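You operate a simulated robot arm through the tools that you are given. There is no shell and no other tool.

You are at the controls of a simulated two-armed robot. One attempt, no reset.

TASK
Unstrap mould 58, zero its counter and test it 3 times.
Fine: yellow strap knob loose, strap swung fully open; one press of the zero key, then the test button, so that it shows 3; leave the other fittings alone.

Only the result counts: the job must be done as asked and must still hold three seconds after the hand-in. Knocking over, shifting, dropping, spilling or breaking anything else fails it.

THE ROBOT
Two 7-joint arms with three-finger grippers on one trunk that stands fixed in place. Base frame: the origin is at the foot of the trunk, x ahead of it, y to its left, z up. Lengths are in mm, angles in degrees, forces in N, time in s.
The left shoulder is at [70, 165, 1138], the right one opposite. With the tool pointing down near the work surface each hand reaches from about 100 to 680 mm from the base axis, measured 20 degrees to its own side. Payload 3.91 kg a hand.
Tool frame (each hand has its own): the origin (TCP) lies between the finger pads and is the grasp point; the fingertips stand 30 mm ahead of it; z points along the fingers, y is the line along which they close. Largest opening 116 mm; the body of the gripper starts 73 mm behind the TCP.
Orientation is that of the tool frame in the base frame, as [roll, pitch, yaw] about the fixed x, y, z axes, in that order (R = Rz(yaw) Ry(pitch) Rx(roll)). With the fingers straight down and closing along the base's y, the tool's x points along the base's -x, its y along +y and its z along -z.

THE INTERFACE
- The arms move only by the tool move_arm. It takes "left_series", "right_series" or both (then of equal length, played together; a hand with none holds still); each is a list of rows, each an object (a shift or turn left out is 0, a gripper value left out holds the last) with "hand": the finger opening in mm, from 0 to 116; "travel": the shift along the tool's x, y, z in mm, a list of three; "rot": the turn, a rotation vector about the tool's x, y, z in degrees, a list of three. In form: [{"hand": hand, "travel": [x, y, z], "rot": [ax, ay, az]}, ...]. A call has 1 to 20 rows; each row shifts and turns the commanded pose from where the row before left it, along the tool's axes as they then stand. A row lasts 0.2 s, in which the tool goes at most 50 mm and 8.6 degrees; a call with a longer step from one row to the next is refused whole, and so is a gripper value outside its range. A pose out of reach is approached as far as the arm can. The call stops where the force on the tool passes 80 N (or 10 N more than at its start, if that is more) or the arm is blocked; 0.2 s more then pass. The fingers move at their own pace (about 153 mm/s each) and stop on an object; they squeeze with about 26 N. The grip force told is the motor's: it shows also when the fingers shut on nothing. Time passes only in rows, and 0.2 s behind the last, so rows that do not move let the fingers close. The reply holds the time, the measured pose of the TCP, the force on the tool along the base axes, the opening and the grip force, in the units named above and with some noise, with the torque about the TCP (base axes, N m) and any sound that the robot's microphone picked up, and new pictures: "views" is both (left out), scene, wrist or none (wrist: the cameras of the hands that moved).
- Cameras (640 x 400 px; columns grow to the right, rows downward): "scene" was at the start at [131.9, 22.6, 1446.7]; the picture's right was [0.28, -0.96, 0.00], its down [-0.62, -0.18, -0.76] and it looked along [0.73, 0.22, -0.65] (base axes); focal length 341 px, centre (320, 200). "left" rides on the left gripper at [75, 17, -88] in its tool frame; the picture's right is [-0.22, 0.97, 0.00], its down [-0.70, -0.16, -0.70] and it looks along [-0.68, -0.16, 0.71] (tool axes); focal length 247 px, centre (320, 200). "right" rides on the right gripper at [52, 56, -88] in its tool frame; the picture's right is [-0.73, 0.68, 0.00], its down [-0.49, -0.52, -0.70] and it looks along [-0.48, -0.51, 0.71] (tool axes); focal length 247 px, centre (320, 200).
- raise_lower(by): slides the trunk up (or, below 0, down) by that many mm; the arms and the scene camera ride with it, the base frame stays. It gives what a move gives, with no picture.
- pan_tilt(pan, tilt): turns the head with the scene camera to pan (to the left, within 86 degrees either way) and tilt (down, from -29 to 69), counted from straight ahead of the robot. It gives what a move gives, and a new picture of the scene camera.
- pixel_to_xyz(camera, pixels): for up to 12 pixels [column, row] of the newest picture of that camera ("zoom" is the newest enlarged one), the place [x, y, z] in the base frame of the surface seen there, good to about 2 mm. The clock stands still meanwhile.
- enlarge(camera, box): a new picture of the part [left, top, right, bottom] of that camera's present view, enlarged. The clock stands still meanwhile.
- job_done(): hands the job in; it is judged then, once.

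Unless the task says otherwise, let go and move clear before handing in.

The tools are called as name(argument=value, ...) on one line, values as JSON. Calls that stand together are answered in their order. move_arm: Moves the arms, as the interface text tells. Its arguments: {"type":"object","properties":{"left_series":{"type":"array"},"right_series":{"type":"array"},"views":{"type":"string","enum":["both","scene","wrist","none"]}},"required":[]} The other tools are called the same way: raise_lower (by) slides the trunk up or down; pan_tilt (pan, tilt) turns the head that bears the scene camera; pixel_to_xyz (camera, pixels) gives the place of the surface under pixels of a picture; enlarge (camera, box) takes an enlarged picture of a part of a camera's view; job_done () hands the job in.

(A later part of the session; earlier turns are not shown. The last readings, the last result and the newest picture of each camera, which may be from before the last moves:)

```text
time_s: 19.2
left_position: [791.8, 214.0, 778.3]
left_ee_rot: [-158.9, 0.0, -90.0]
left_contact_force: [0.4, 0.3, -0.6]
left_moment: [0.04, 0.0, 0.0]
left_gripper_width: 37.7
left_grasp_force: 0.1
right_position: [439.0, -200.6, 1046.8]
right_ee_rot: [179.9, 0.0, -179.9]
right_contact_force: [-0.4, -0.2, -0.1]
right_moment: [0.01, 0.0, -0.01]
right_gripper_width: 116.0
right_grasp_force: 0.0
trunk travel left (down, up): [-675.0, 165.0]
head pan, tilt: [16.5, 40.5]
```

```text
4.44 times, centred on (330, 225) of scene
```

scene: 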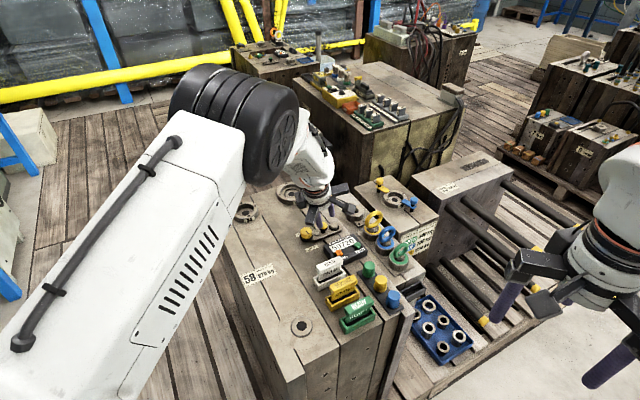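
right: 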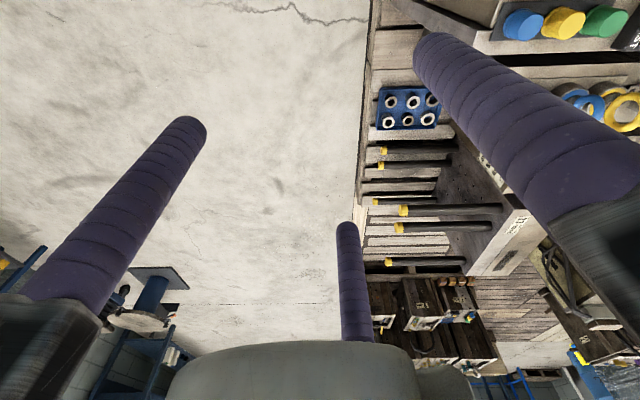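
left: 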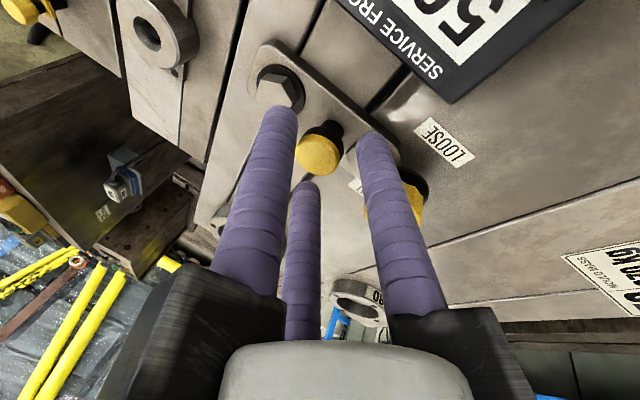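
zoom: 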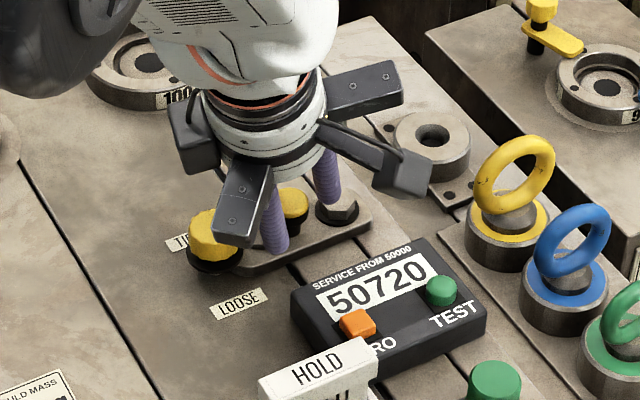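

The handle is centred among the fingers, tips clear of the strap. I close on it.

move_arm(left_series=[{"hand": 14}, {"hand": 14}, {"hand": 14}], views="wrist")

```text
time_s: 20.0
left_position: [793.9, 214.1, 776.0]
left_ee_rot: [-158.9, 0.0, -90.0]
left_contact_force: [0.5, -1.7, 0.3]
left_moment: [-0.09, 0.01, -0.04]
left_gripper_width: 22.9
left_grasp_force: 45.4
right_position: [439.4, -201.7, 1045.3]
right_ee_rot: [180.0, 0.0, 180.0]
right_contact_force: [-0.3, -0.9, -0.3]
right_moment: [-0.01, 0.0, 0.02]
right_gripper_width: 115.9
right_grasp_force: 0.0
trunk travel left (down, up): [-675.0, 165.0]
head pan, tilt: [16.5, 40.5]
```

left: 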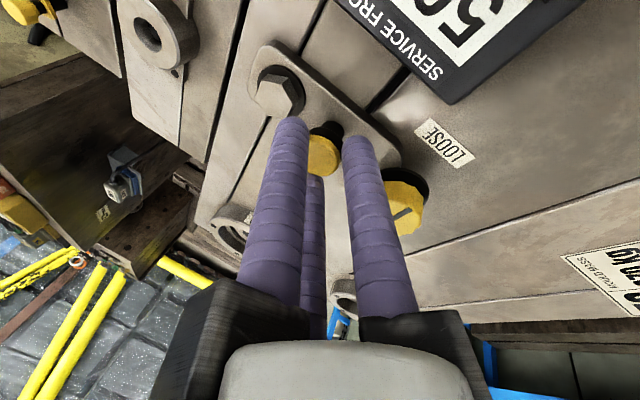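

Gripped at 22.9 mm. I try the first 20° of swing clockwise (away from the counter) along the arc about the pivot and watch the force.

move_arm(left_series=[{"travel": [-2.1, -2.3, 0.9]}, {"travel": [-2.1, -2.4, 0.9]}, {"travel": [-1.7, -2.6, 1.0]}, {"travel": [-1.6, -2.7, 1.0]}, {"travel": [0, 0, 0]}], views="both")

```text
time_s: 21.2
left_position: [805.3, 224.0, 783.8]
left_ee_rot: [-158.4, 0.1, -89.8]
left_contact_force: [-1.6, 4.2, 20.6]
left_moment: [0.33, -0.31, 0.07]
left_gripper_width: 17.1
left_grasp_force: 3.6
right_position: [436.5, -200.4, 1047.0]
right_ee_rot: [180.0, 0.1, -180.0]
right_contact_force: [-0.6, -0.4, 0.1]
right_moment: [0.01, 0.0, 0.02]
right_gripper_width: 116.1
right_grasp_force: 0.0
trunk travel left (down, up): [-675.0, 165.0]
head pan, tilt: [16.5, 40.5]
```

scene: 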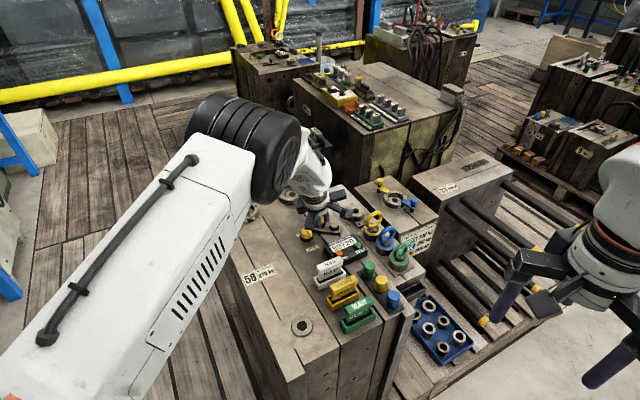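
left: 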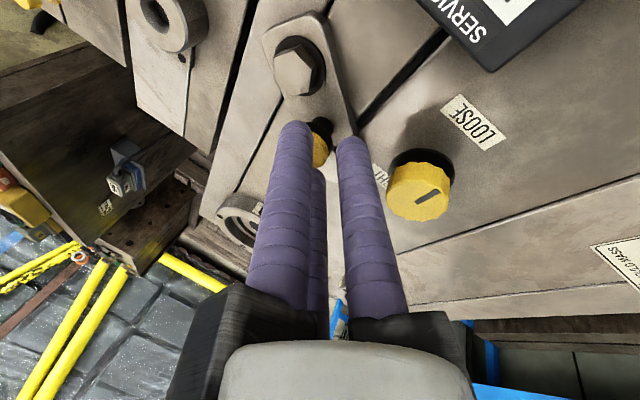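

The strap did swing in the right direction (about 25°), but the tilted grip slid up off the handle (width 17, z-force 20 N). I lift clear and look.

move_arm(left_series=[{"hand": 17, "travel": [0, -5.4, -14]}, {"travel": [0, -9, -23.3]}, {"travel": [0, 0, 0]}], views="both")

enlarge(camera="left", box=[200, 0, 480, 210])

enlarge(camera="scene", box=[270, 180, 390, 270])

```text
time_s: 22.0
left_position: [802.9, 219.5, 815.5]
left_ee_rot: [-159.1, 0.0, -90.0]
left_contact_force: [0.1, 0.8, -0.8]
left_moment: [0.0, 0.03, 0.01]
left_gripper_width: 17.2
left_grasp_force: 0.1
right_position: [440.2, -200.4, 1044.5]
right_ee_rot: [179.9, -0.1, 179.9]
right_contact_force: [0.4, -0.3, 0.2]
right_moment: [-0.01, 0.02, -0.04]
right_gripper_width: 116.1
right_grasp_force: 0.1
trunk travel left (down, up): [-675.0, 165.0]
head pan, tilt: [16.5, 40.5]
```

scene: 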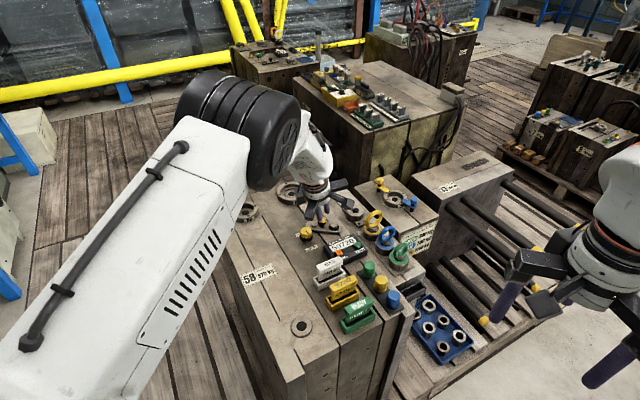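
left: 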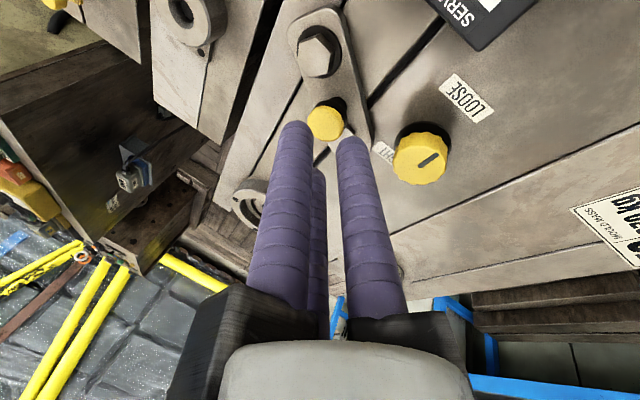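

```text
1.90 times, centred on (340, 105) of left
```

zoom: 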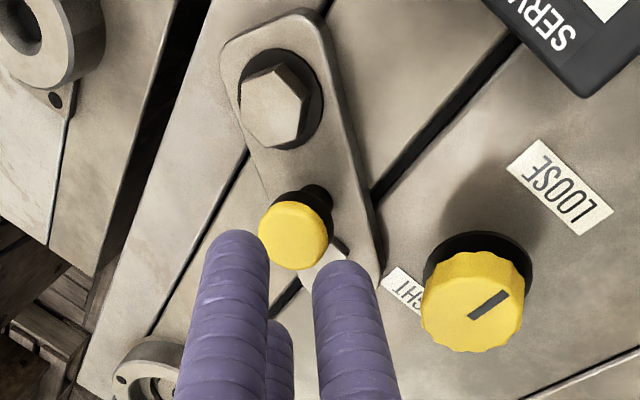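

```text
4.44 times, centred on (330, 225) of scene
```

zoom: 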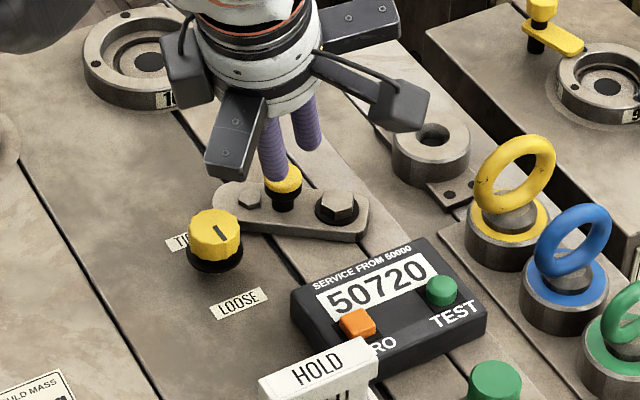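

The strap now points at roughly 115° with the handle at (327,121) in the left picture. I'll measure it and then push it round with closed fingers instead.

pixel_to_xyz(camera="left", pixels=[[326, 122], [309, 122], [343, 120], [326, 137], [317, 55], [332, 108], [420, 160], [423, 166], [441, 157], [350, 138]])

```text
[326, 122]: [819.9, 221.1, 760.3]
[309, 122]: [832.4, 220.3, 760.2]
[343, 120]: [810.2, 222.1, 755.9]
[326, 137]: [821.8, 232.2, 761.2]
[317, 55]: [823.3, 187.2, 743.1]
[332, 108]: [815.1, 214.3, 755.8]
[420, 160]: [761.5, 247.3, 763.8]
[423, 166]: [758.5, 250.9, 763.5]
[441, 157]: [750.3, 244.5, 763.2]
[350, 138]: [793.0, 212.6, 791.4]
```

The handle is now at about (820.5,222), i.e. the strap has swung to ~101°. I'll close the fingers and lower them on the near side of the handle at (788,210), clear of knob and counter, ready to push it round.

move_arm(left_series=[{"hand": 0, "travel": [9.5, 19.3, -7.5]}, {"hand": 0, "travel": [0, 0, 0]}, {"travel": [0, 5.5, 14.2]}, {"travel": [0, 5.5, 14.2]}, {"travel": [0, 5.5, 14.2]}, {"travel": [0, 0, 0]}], views="both")

enlarge(camera="left", box=[200, 0, 480, 210])

enlarge(camera="scene", box=[270, 180, 390, 270])

```text
time_s: 23.4
left_position: [782.5, 210.9, 771.8]
left_ee_rot: [-159.0, -0.1, -90.0]
left_contact_force: [0.4, -1.0, 0.7]
left_moment: [-0.01, -0.02, 0.02]
left_gripper_width: 9.4
left_grasp_force: 26.0
right_position: [438.4, -201.3, 1045.7]
right_ee_rot: [180.0, 0.0, -180.0]
right_contact_force: [1.0, 0.8, 0.2]
right_moment: [-0.01, -0.02, 0.01]
right_gripper_width: 115.9
right_grasp_force: 0.1
trunk travel left (down, up): [-675.0, 165.0]
head pan, tilt: [16.5, 40.5]
```

scene: 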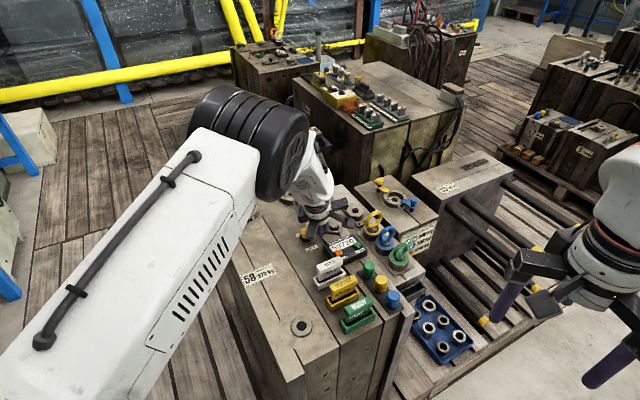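
left: 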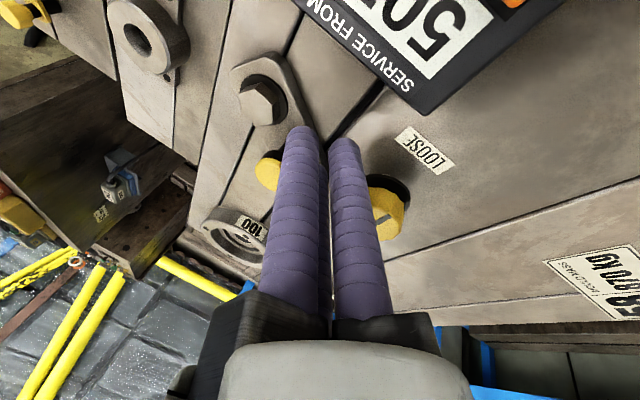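

```text
1.90 times, centred on (340, 105) of left
```

zoom: 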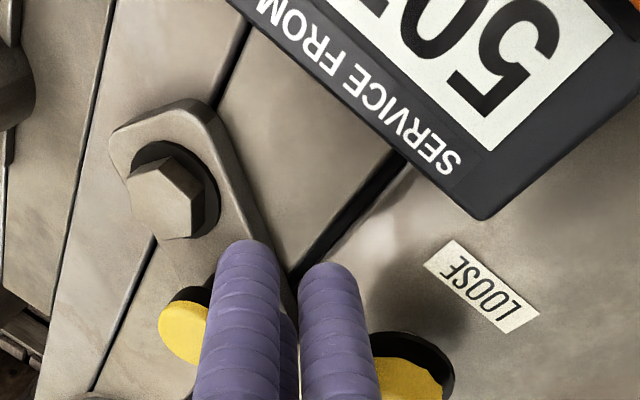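

```text
4.44 times, centred on (330, 225) of scene
```

zoom: 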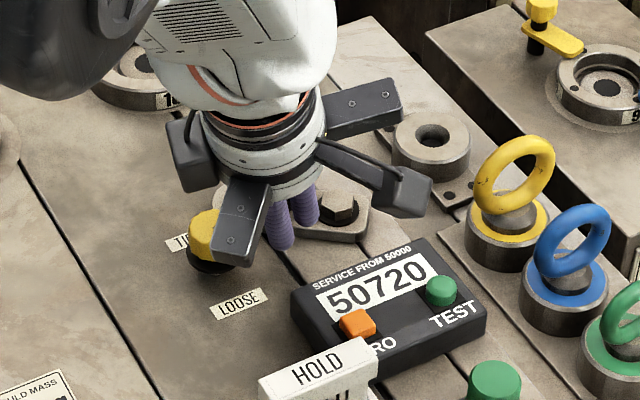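

The closed fingers (min width 9.4) stand behind the handle without contact. I push toward the handle and along the first part of the arc, watching force.

move_arm(left_series=[{"hand": 0, "travel": [-3.7, -4.5, 1.7]}, {"travel": [-3.7, -4.5, 1.7]}, {"travel": [-2.5, -3.0, 1.2]}, {"travel": [-2.4, -3.0, 1.1]}, {"travel": [0, 0, 0]}], views="wrist")

enlarge(camera="scene", box=[270, 180, 390, 270])

```text
time_s: 24.6
left_position: [798.8, 223.1, 771.9]
left_ee_rot: [-158.9, 0.0, -90.0]
left_contact_force: [-2.8, 0.1, 0.0]
left_moment: [0.01, 0.07, -0.09]
left_gripper_width: 9.1
left_grasp_force: 25.8
right_position: [439.3, -200.6, 1045.0]
right_ee_rot: [-180.0, 0.1, 180.0]
right_contact_force: [0.5, -0.2, 0.2]
right_moment: [0.03, 0.03, -0.01]
right_gripper_width: 116.1
right_grasp_force: 0.1
trunk travel left (down, up): [-675.0, 165.0]
head pan, tilt: [16.5, 40.5]
```

left: 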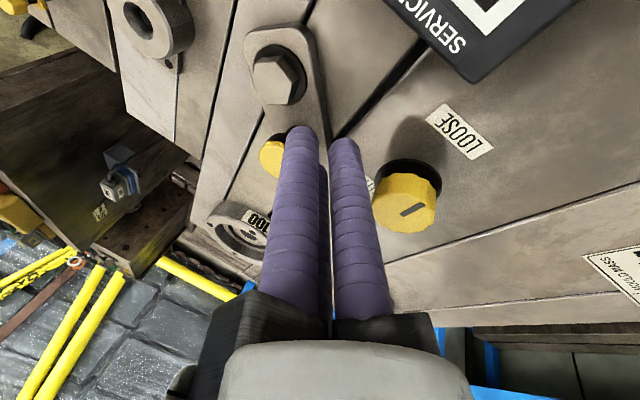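

```text
4.44 times, centred on (330, 225) of scene
```

zoom: 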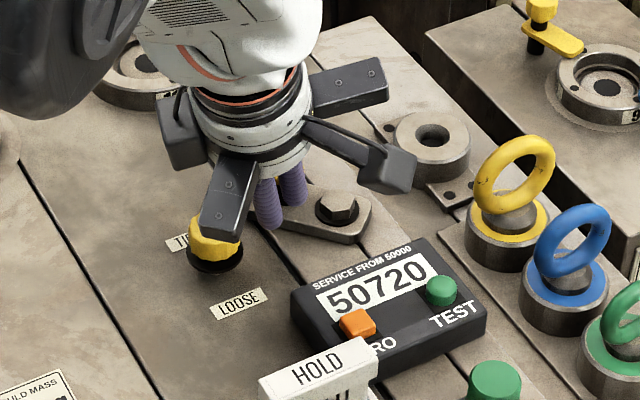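

Contact is made with a light 3 N and the strap follows. I continue along the arc to about 45°, turning the tool with the strap so the finger groove stays behind the handle.

move_arm(left_series=[{"hand": 0, "travel": [-2.6, -4.6, 1.8], "rot": [0, 0, 7.5]}, {"travel": [-2.5, -4.6, 1.9], "rot": [0, 0, 7.5]}, {"travel": [-2.5, -4.6, 1.9], "rot": [0, 0, 7.5]}, {"travel": [-2.5, -4.6, 2.0], "rot": [0, 0, 7.5]}, {"travel": [-2.4, -4.6, 2.0], "rot": [0, 0, 7.5]}, {"travel": [-2.4, -4.6, 2.0], "rot": [0, 0, 7.5]}, {"travel": [0, 0, 0]}], views="both")

enlarge(camera="scene", box=[270, 160, 390, 250])

```text
time_s: 26.2
left_position: [829.1, 230.5, 771.8]
left_ee_rot: [-165.1, 14.6, -133.3]
left_contact_force: [-14.4, 2.1, -0.1]
left_moment: [0.11, 0.33, -0.21]
left_gripper_width: 8.9
left_grasp_force: 26.0
right_position: [436.8, -200.1, 1046.5]
right_ee_rot: [-180.0, 0.0, -180.0]
right_contact_force: [1.4, 0.3, 0.1]
right_moment: [-0.04, -0.02, 0.0]
right_gripper_width: 116.2
right_grasp_force: 0.0
trunk travel left (down, up): [-675.0, 165.0]
head pan, tilt: [16.5, 40.5]
```

scene: 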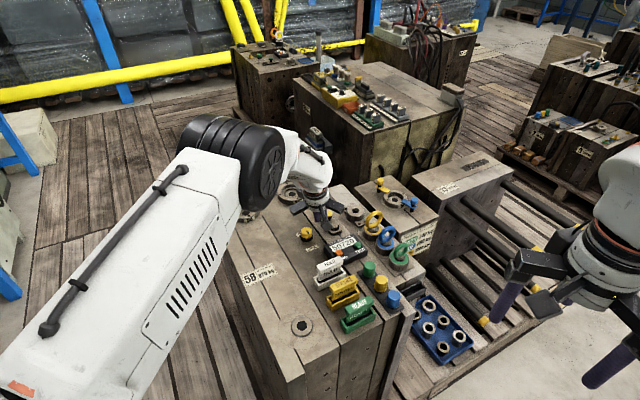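
left: 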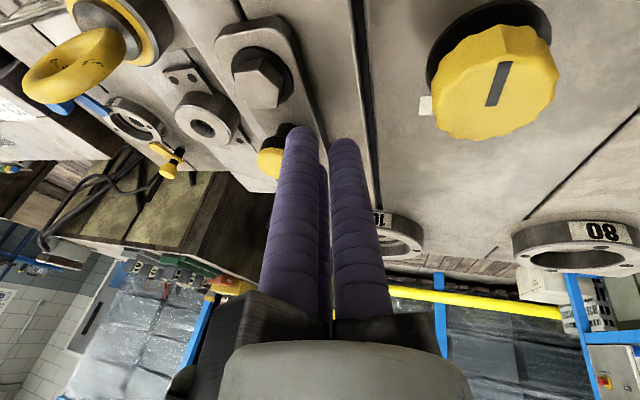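

```text
4.44 times, centred on (330, 205) of scene
```

zoom: 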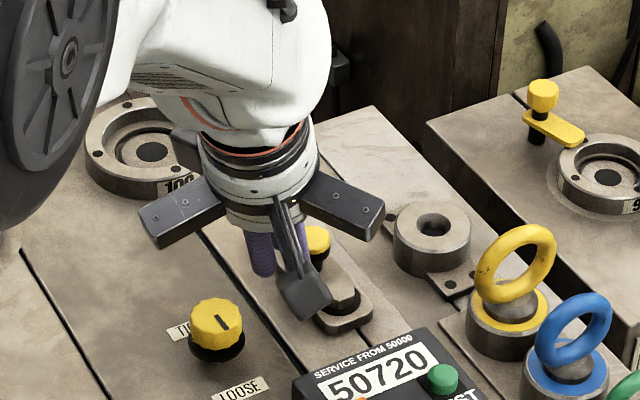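

Force has risen to −14 N in x near 45°, perhaps the open stop. I'll measure the strap angle.

enlarge(camera="left", box=[140, 0, 400, 200])

pixel_to_xyz(camera="left", pixels=[[259, 82], [272, 160], [262, 158], [275, 177], [278, 145], [236, 30], [280, 25], [335, 110], [325, 100], [218, 40]])

```text
2.00 times, centred on (270, 100) of left
```

zoom: 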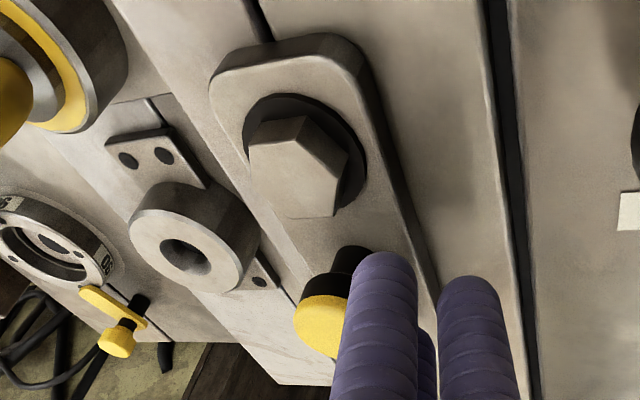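

```text
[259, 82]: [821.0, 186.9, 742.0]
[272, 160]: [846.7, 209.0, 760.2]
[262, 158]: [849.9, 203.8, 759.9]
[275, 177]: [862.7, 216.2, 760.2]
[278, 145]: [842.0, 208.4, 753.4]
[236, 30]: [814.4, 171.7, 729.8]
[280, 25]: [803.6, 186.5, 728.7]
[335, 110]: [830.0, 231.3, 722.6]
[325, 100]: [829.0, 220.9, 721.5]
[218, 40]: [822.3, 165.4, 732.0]
```

The strap now lies at about 43°, a 90° swing. I push a few degrees more to see whether it is at its stop.

move_arm(left_series=[{"hand": 0, "travel": [-1.2, -2.3, 1.0], "rot": [0, 0, 3.75]}, {"travel": [-1.2, -2.3, 1.0], "rot": [0, 0, 3.75]}, {"travel": [0, 0, 0]}], views="wrist")

pixel_to_xyz(camera="left", pixels=[[259, 82], [272, 160], [262, 158], [275, 177], [278, 145]])

```text
time_s: 27.0
left_position: [830.7, 231.1, 773.4]
left_ee_rot: [-167.1, 16.6, -140.7]
left_contact_force: [-38.1, 23.1, 5.0]
left_moment: [0.55, 0.69, -0.06]
left_gripper_width: 9.4
left_grasp_force: 26.4
right_position: [434.5, -199.2, 1047.0]
right_ee_rot: [-179.9, 0.2, 180.0]
right_contact_force: [-0.7, 0.4, 0.0]
right_moment: [0.0, 0.01, 0.06]
right_gripper_width: 116.0
right_grasp_force: 0.1
trunk travel left (down, up): [-675.0, 165.0]
head pan, tilt: [16.5, 40.5]
```

left: 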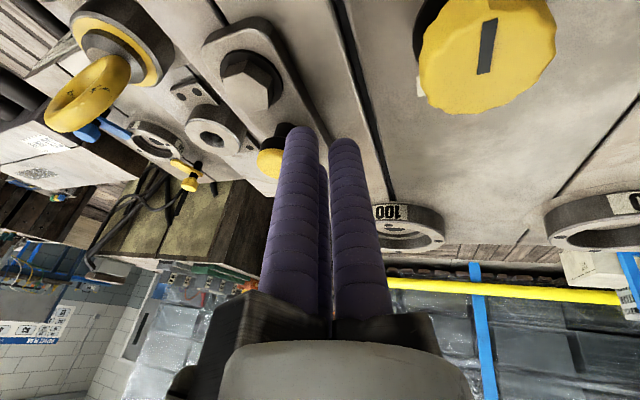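

```text
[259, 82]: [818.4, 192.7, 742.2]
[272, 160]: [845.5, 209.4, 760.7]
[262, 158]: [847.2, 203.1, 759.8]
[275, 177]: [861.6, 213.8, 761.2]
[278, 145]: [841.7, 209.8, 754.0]
```

Force climbed to 45 N along the swing direction with no motion, so the strap is at its open stop. I back off and lift clear, then inspect strap and knob.

move_arm(left_series=[{"hand": 0, "travel": [2.4, 4.6, -2]}, {"travel": [2.4, 4.6, -2]}, {"travel": [2.4, 4.6, -2]}, {"travel": [-11.4, -8.8, -37.3]}, {"travel": [-11.4, -8.8, -37.3]}, {"travel": [0, 0, 0]}], views="both")

enlarge(camera="scene", box=[270, 170, 390, 260])

enlarge(camera="left", box=[180, 0, 560, 220])

```text
time_s: 28.4
left_position: [820.7, 231.7, 850.6]
left_ee_rot: [-166.9, 16.6, -140.7]
left_contact_force: [-0.4, 0.4, -0.7]
left_moment: [-0.02, 0.05, -0.01]
left_gripper_width: 9.1
left_grasp_force: 26.1
right_position: [439.0, -202.3, 1045.2]
right_ee_rot: [180.0, -0.1, -180.0]
right_contact_force: [0.8, -0.4, 0.2]
right_moment: [-0.02, 0.03, 0.0]
right_gripper_width: 115.8
right_grasp_force: 0.1
trunk travel left (down, up): [-675.0, 165.0]
head pan, tilt: [16.5, 40.5]
```

scene: 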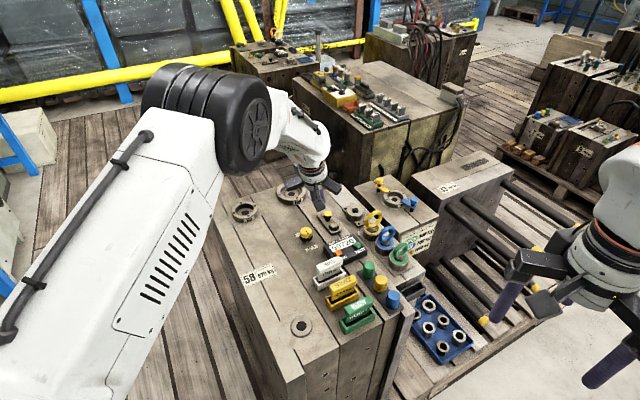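
left: 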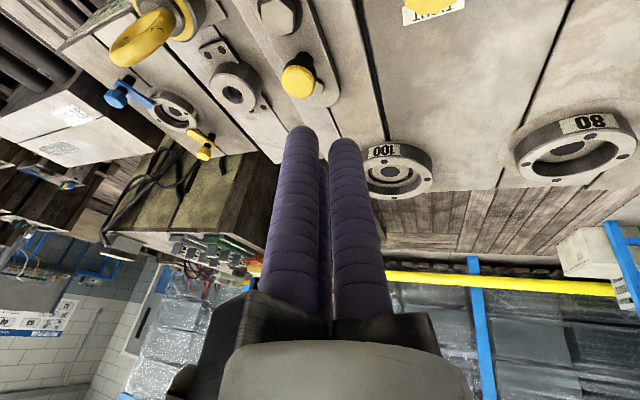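

```text
4.44 times, centred on (330, 215) of scene
```

zoom: 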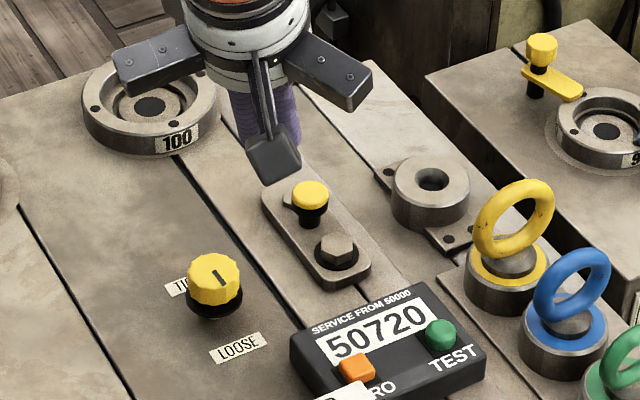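

```text
1.68 times, centred on (370, 110) of left
```

zoom: 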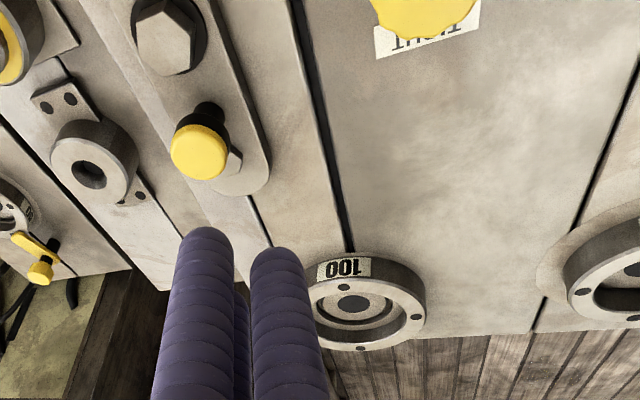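

The strap now lies fully open along the split line, at scene zoom (315,225). I check the knob's pointer closely.

enlarge(camera="scene", box=[290, 215, 330, 245])

enlarge(camera="scene", box=[320, 220, 376, 262])

```text
13.33 times, centred on (310, 230) of scene
```

zoom: 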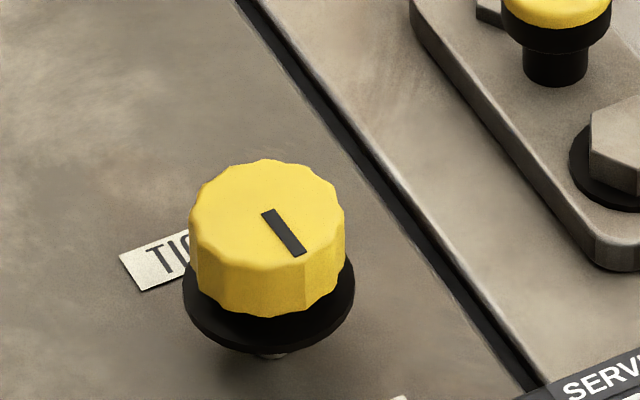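

```text
9.52 times, centred on (348, 241) of scene
```

zoom: 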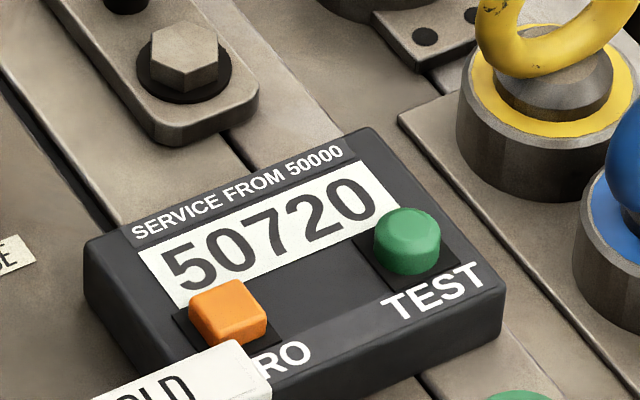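

The knob stands raised with its mark toward LOOSE. I'll check its direction in numbers and measure the counter's keys and panel.

pixel_to_xyz(camera="scene", pixels=[[306, 231], [308.4, 233.8], [309.8, 238.2], [301.2, 231]])

pixel_to_xyz(camera="zoom", pixels=[[228, 300], [197, 308], [262, 305], [228, 345], [405, 225], [376, 230], [438, 228], [405, 285], [300, 285], [345, 300], [270, 240], [110, 260]])

```text
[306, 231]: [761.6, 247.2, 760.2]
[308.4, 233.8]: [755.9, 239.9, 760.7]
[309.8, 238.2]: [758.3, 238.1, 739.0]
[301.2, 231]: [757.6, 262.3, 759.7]
```

```text
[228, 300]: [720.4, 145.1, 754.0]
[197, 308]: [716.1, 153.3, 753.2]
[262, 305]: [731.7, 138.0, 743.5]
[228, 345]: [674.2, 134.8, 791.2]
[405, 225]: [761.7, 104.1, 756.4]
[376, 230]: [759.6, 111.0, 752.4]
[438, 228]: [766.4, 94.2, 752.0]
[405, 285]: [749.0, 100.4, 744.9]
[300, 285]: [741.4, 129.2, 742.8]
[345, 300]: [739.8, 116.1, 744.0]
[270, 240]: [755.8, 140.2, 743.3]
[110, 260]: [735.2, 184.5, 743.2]
```

Pointer runs (−5.7,−7.3) i.e. toward LOOSE (about 232°), and the strap is open. The counter panel is at z≈743.5, zero key top (718,148.5,755), test button top (761,105,756.5). I retreat, take the tilt off, and bring the wrist back to yaw 180 above the counter.

move_arm(left_series=[{"hand": 0, "travel": [40.5, -6.8, -10.8]}, {"travel": [40.5, -6.8, -10.8]}, {"rot": [-4.27, 5.55, 0]}, {"rot": [-4.27, 5.55, 0]}, {"rot": [-4.27, 5.55, 0]}, {"rot": [0, 0, 7.5]}, {"rot": [0, 0, 7.5]}, {"rot": [0, 0, 7.5]}, {"rot": [0, 0, 7.5]}, {"rot": [0, 0, 7.5]}, {"travel": [0, 0, 0]}], views="both")

```text
time_s: 30.8
left_position: [760.6, 173.3, 853.2]
left_ee_rot: [-180.0, 0.0, 179.9]
left_contact_force: [0.8, 0.3, -0.6]
left_moment: [-0.02, -0.02, 0.04]
left_gripper_width: 9.4
left_grasp_force: 26.2
right_position: [438.6, -201.0, 1045.9]
right_ee_rot: [-180.0, 0.0, -180.0]
right_contact_force: [0.8, -0.6, -0.4]
right_moment: [-0.01, 0.0, 0.01]
right_gripper_width: 115.9
right_grasp_force: 0.1
trunk travel left (down, up): [-675.0, 165.0]
head pan, tilt: [16.5, 40.5]
```

scene: 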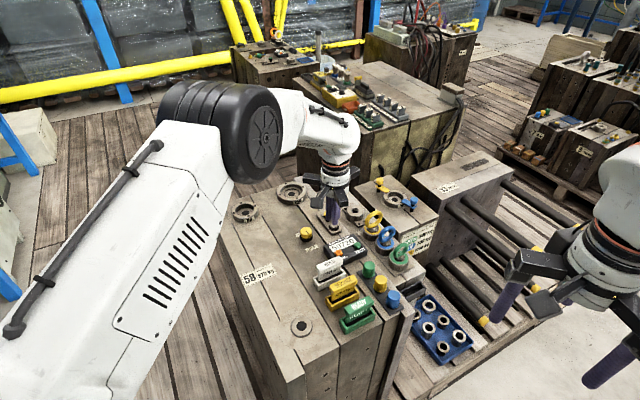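
left: 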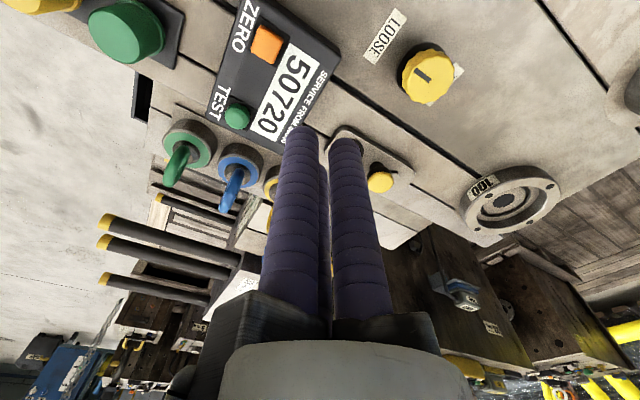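

The hand is vertical at (760.6,173.3,853). I measure the zero key at (266,44) and the test button at (237,117) from here.

enlarge(camera="left", box=[200, 0, 360, 150])

pixel_to_xyz(camera="left", pixels=[[266, 46], [254, 42], [280, 50], [270, 33], [263, 59], [237, 118], [226, 118], [248, 118], [238, 108], [237, 127], [260, 72]])

```text
2.67 times, centred on (280, 75) of left
```

zoom: 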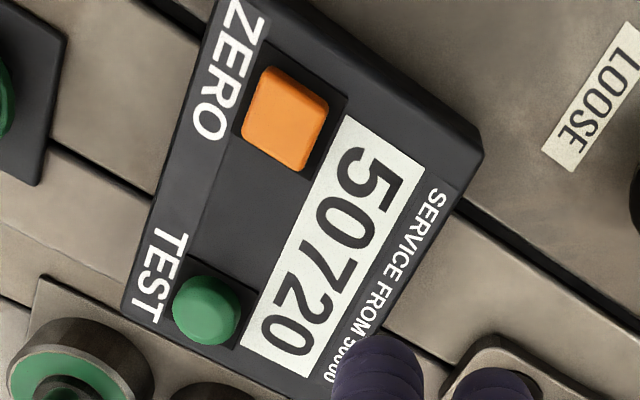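

```text
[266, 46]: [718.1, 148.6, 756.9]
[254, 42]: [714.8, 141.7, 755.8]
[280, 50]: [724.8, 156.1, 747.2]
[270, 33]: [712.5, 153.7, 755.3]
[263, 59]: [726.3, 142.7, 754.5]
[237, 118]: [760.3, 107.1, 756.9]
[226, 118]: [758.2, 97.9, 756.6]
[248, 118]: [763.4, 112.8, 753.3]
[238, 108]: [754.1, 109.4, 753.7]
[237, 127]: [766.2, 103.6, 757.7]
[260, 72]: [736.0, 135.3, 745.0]
```

Zero key centre ≈ (718.5,149,756.5), test ≈ (760.5,106.5,757). I move over the zero key and descend to about 8 mm above it.

move_arm(left_series=[{"hand": 0, "travel": [21, -12.2, 0]}, {"travel": [21, -12.2, 0]}, {"travel": [0, 0, 20]}, {"travel": [0, 0, 20]}, {"travel": [0, 0, 17]}, {"travel": [0, 0, 0]}], views="both")

enlarge(camera="left", box=[240, 60, 400, 180])

enlarge(camera="scene", box=[290, 190, 410, 280])

```text
time_s: 32.2
left_position: [719.1, 148.8, 794.6]
left_ee_rot: [179.9, 0.0, 180.0]
left_contact_force: [1.0, 0.6, -0.2]
left_moment: [-0.01, 0.0, 0.02]
left_gripper_width: 9.3
left_grasp_force: 25.7
right_position: [439.4, -200.5, 1044.6]
right_ee_rot: [-180.0, -0.1, -180.0]
right_contact_force: [0.2, 0.3, -0.7]
right_moment: [0.01, -0.04, -0.03]
right_gripper_width: 116.3
right_grasp_force: 0.1
trunk travel left (down, up): [-675.0, 165.0]
head pan, tilt: [16.5, 40.5]
```

scene: 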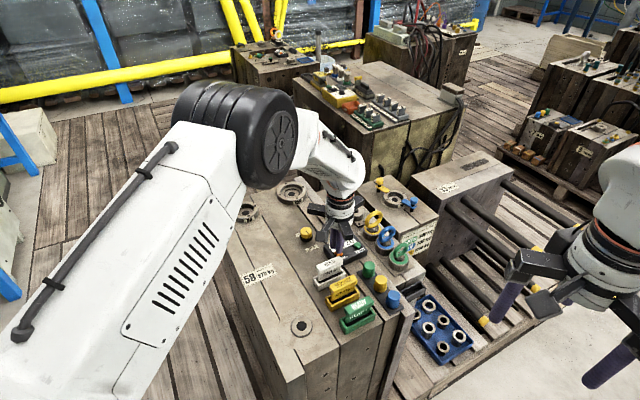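
left: 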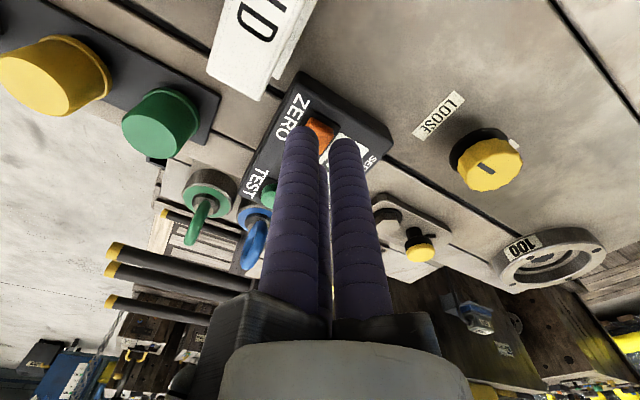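

```text
3.33 times, centred on (320, 120) of left
```

zoom: 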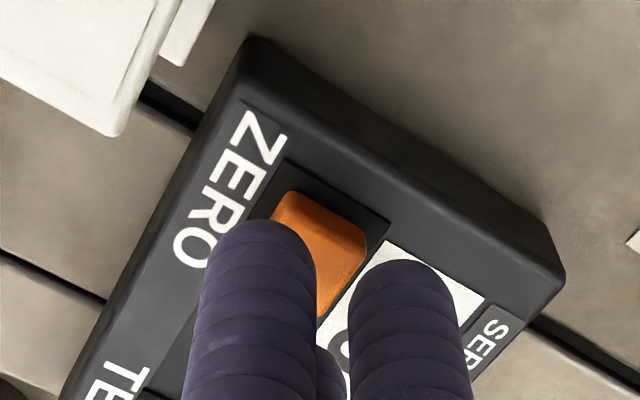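

```text
4.44 times, centred on (350, 235) of scene
```

zoom: 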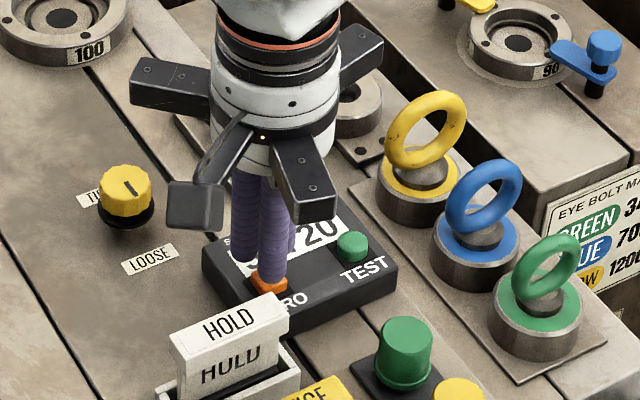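

The fingertips (zoom ≈(333,285)) are centred over the orange key. I go down gently in small steps, watching for force and any click.

move_arm(left_series=[{"hand": 0, "travel": [0, 0, 3]}, {"travel": [0, 0, 3]}, {"travel": [0, 0, 0]}], views="none")

```text
time_s: 33.0
left_position: [720.3, 149.7, 789.3]
left_ee_rot: [-180.0, 0.0, 180.0]
left_contact_force: [-0.4, -0.2, -0.7]
left_moment: [0.0, -0.01, 0.01]
left_gripper_width: 9.2
left_grasp_force: 25.4
right_position: [440.1, -201.0, 1045.8]
right_ee_rot: [180.0, 0.0, 179.9]
right_contact_force: [0.1, 0.5, -1.0]
right_moment: [-0.03, 0.0, 0.02]
right_gripper_width: 116.0
right_grasp_force: 0.0
trunk travel left (down, up): [-675.0, 165.0]
head pan, tilt: [16.5, 40.5]
```

No contact yet at z 789. I descend two more millimetres at a time.

move_arm(left_series=[{"hand": 0, "travel": [0, 0, 1.5]}, {"travel": [0, 0, 1.5]}, {"travel": [0, 0, 0]}], views="none")

```text
time_s: 33.8
left_position: [719.8, 148.4, 787.3]
left_ee_rot: [180.0, 0.0, -179.9]
left_contact_force: [-0.1, -0.4, 0.4]
left_moment: [0.01, 0.01, 0.01]
left_gripper_width: 9.0
left_grasp_force: 26.6
right_position: [439.1, -200.9, 1046.5]
right_ee_rot: [-180.0, 0.0, -180.0]
right_contact_force: [0.4, 0.6, -0.2]
right_moment: [0.0, -0.02, -0.01]
right_gripper_width: 116.0
right_grasp_force: 0.0
trunk travel left (down, up): [-675.0, 165.0]
head pan, tilt: [16.5, 40.5]
```

Still free at z≈787. I go on downward in 1 mm steps.

move_arm(left_series=[{"hand": 0, "travel": [0, 0, 1]}, {"travel": [0, 0, 1]}, {"travel": [0, 0, 0]}], views="none")

```text
time_s: 34.6
left_position: [719.2, 148.8, 785.1]
left_ee_rot: [180.0, -0.2, -180.0]
left_contact_force: [0.2, 0.2, 1.4]
left_moment: [-0.01, 0.03, -0.01]
left_gripper_width: 9.1
left_grasp_force: 26.1
right_position: [438.5, -201.6, 1045.8]
right_ee_rot: [-180.0, 0.0, 180.0]
right_contact_force: [-0.2, 0.8, -0.7]
right_moment: [0.02, -0.02, 0.02]
right_gripper_width: 115.9
right_grasp_force: 0.0
trunk travel left (down, up): [-675.0, 165.0]
head pan, tilt: [16.5, 40.5]
```

The z-force shows about 1.4 N, so contact is probably starting. I press on 1 mm at a time.

move_arm(left_series=[{"hand": 0, "travel": [0, 0, 1]}, {"travel": [0, 0, 0]}], views="wrist")

enlarge(camera="scene", box=[320, 220, 376, 262])

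```text
time_s: 35.2
left_position: [719.0, 148.2, 784.4]
left_ee_rot: [-179.8, 0.0, 180.0]
left_contact_force: [0.1, -0.8, 0.5]
left_moment: [-0.01, -0.01, -0.03]
left_gripper_width: 8.9
left_grasp_force: 44.8
right_position: [439.3, -200.5, 1046.3]
right_ee_rot: [-180.0, 0.0, 180.0]
right_contact_force: [0.1, 0.3, -0.2]
right_moment: [0.0, -0.01, -0.02]
right_gripper_width: 116.1
right_grasp_force: 0.1
trunk travel left (down, up): [-675.0, 165.0]
head pan, tilt: [16.5, 40.5]
```

left: 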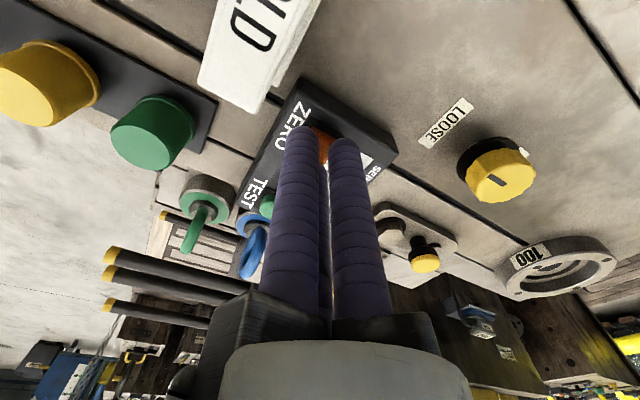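

```text
9.52 times, centred on (348, 241) of scene
```

zoom: 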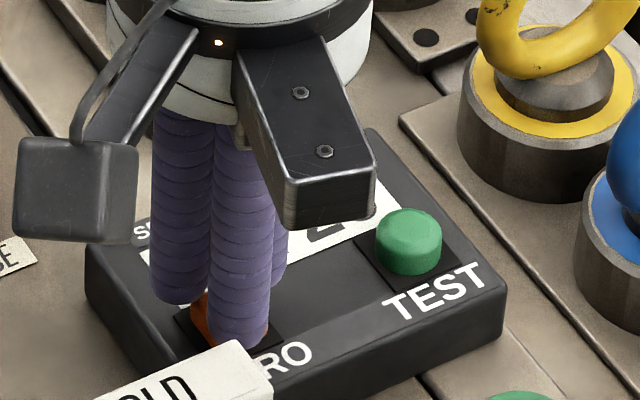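

No push force yet at z≈784 (tips ≈754), though the tips look right at the key (scene zoom (230,330)). I continue down in 1 mm steps.

move_arm(left_series=[{"hand": 0, "travel": [0, 0, 1]}, {"travel": [0, 0, 0]}], views="none")

```text
time_s: 35.8
left_position: [719.1, 148.4, 782.3]
left_ee_rot: [179.9, -0.1, -179.9]
left_contact_force: [0.8, 0.2, 0.0]
left_moment: [-0.02, -0.03, 0.02]
left_gripper_width: 9.0
left_grasp_force: 44.9
right_position: [439.0, -201.1, 1045.8]
right_ee_rot: [-180.0, 0.0, -180.0]
right_contact_force: [-0.2, -0.6, 0.7]
right_moment: [0.01, 0.02, 0.0]
right_gripper_width: 115.8
right_grasp_force: 0.2
trunk travel left (down, up): [-675.0, 165.0]
head pan, tilt: [16.5, 40.5]
```

There is still no push force although the tips are below the key's top, and the grip motor rose to 45 N, so the rounded fingertips are probably straddling the key. I lift and look at it.

move_arm(left_series=[{"hand": 0, "travel": [0, 0, -10]}, {"travel": [0, 0, -20]}, {"travel": [0, 30, -10]}, {"travel": [0, 0, 0]}], views="both")

enlarge(camera="scene", box=[320, 220, 376, 262])

enlarge(camera="left", box=[220, 30, 380, 150])

```text
time_s: 36.8
left_position: [720.3, 177.4, 823.1]
left_ee_rot: [179.9, 0.0, -180.0]
left_contact_force: [-0.6, -0.4, -0.1]
left_moment: [0.02, -0.01, 0.0]
left_gripper_width: 9.1
left_grasp_force: 45.0
right_position: [439.8, -201.4, 1044.1]
right_ee_rot: [180.0, 0.0, 180.0]
right_contact_force: [0.5, 0.3, -0.2]
right_moment: [0.04, -0.01, 0.02]
right_gripper_width: 115.8
right_grasp_force: 0.2
trunk travel left (down, up): [-675.0, 165.0]
head pan, tilt: [16.5, 40.5]
```

scene: 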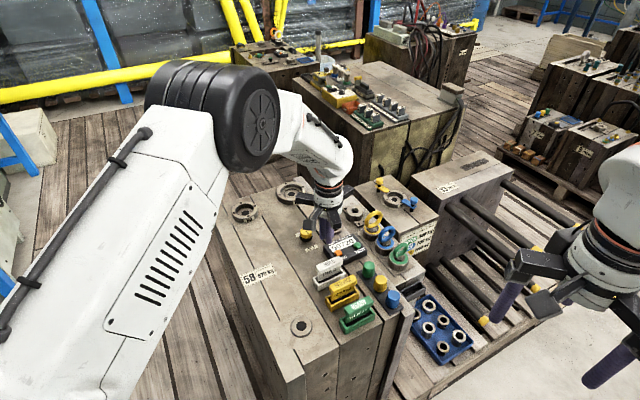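
left: 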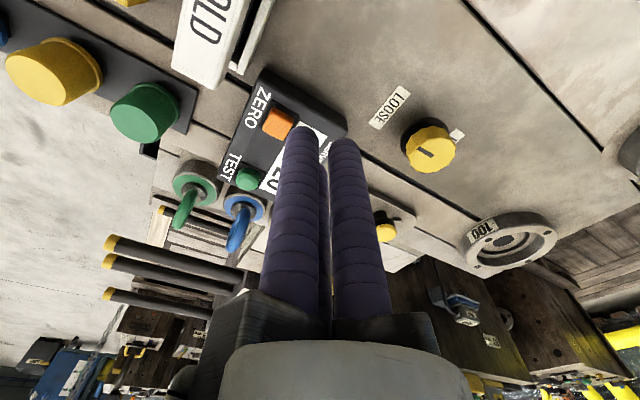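

```text
9.52 times, centred on (348, 241) of scene
```

zoom: 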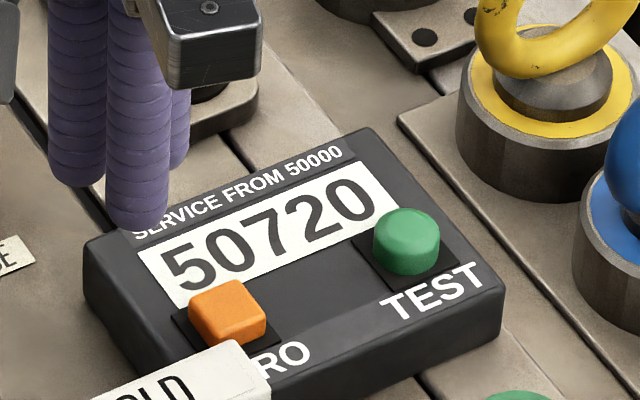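

```text
3.33 times, centred on (300, 90) of left
```

zoom: 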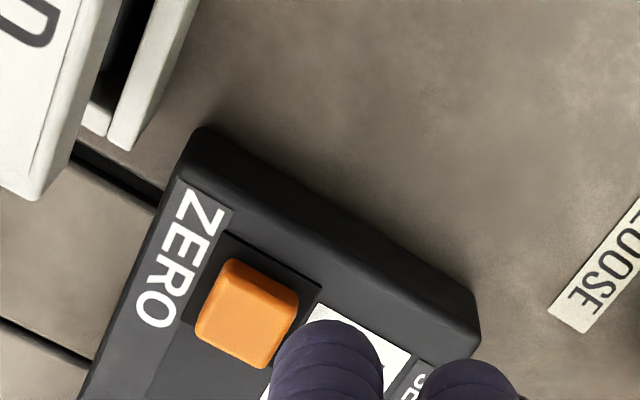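

The display still reads 50720 and the key is untouched. I'll re-measure the key's top, then press with one single fingertip centred on it.

pixel_to_xyz(camera="left", pixels=[[277.5, 123], [272, 118], [284, 128], [281, 115], [274, 131], [289, 122], [266, 124]])

pixel_to_xyz(camera="scene", pixels=[[338.5, 251.5], [336.5, 251.5], [340.5, 250.8], [338.8, 253.8], [357, 243.5], [355.5, 244], [359, 243]])

```text
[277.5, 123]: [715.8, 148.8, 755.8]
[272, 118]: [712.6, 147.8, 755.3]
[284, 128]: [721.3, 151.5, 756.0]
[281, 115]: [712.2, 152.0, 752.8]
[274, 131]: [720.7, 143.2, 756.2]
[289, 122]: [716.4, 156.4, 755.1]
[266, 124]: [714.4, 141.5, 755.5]
```

```text
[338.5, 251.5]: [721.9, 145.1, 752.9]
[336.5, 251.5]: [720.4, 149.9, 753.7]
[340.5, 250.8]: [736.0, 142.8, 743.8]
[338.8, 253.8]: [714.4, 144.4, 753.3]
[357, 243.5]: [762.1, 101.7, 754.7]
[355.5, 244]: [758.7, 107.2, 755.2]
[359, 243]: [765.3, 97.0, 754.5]
```

The key's centre is (717.5,148.5) with its top at about 755. I place the +y finger (9.5 mm off the tool axis) over it and descend to just above.

move_arm(left_series=[{"hand": 0, "travel": [2.8, -38.4, 0]}, {"travel": [0, 0, 17]}, {"travel": [0, 0, 17]}, {"travel": [0, 0, 0]}], views="both")

enlarge(camera="left", box=[240, 60, 400, 180])

enlarge(camera="scene", box=[320, 220, 376, 262])

```text
time_s: 37.8
left_position: [715.5, 139.1, 788.5]
left_ee_rot: [-180.0, 0.0, -180.0]
left_contact_force: [-0.4, -0.4, 0.3]
left_moment: [0.01, 0.02, 0.03]
left_gripper_width: 8.9
left_grasp_force: 45.8
right_position: [438.9, -200.7, 1046.8]
right_ee_rot: [180.0, -0.1, -179.9]
right_contact_force: [0.0, 0.4, 0.2]
right_moment: [-0.01, 0.01, -0.03]
right_gripper_width: 116.0
right_grasp_force: 0.0
trunk travel left (down, up): [-675.0, 165.0]
head pan, tilt: [16.5, 40.5]
```

scene: 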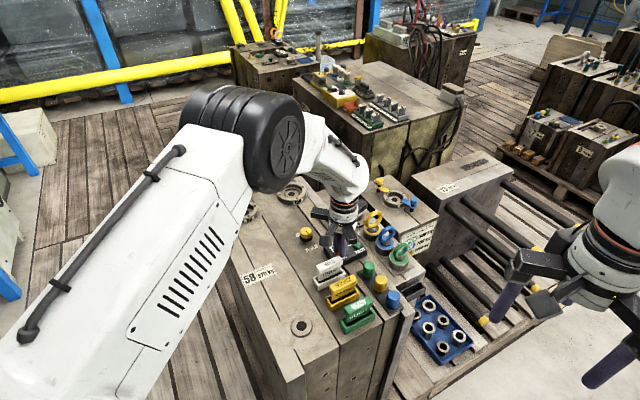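
left: 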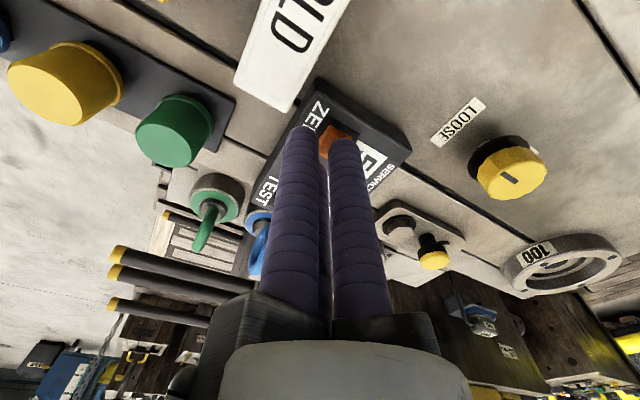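

```text
3.33 times, centred on (320, 120) of left
```

zoom: 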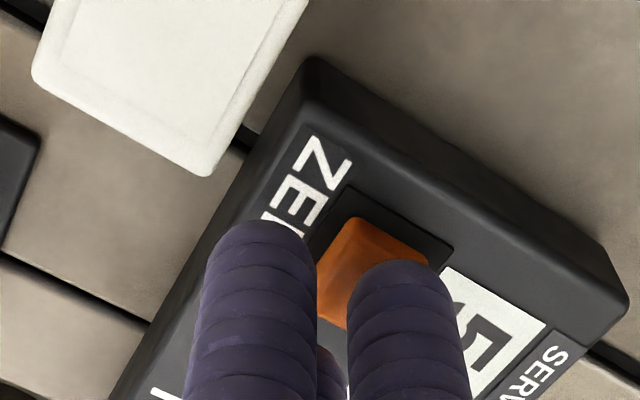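

```text
9.52 times, centred on (348, 241) of scene
```

zoom: 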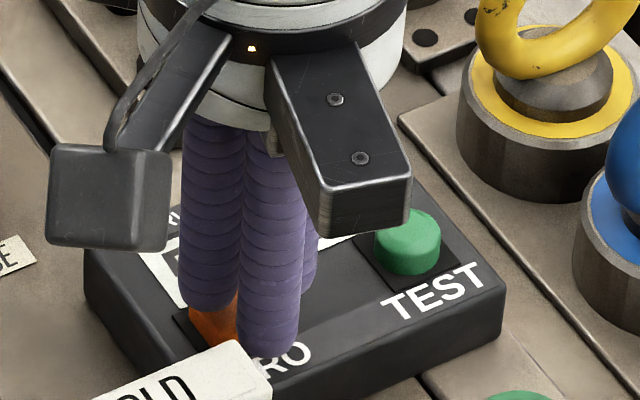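

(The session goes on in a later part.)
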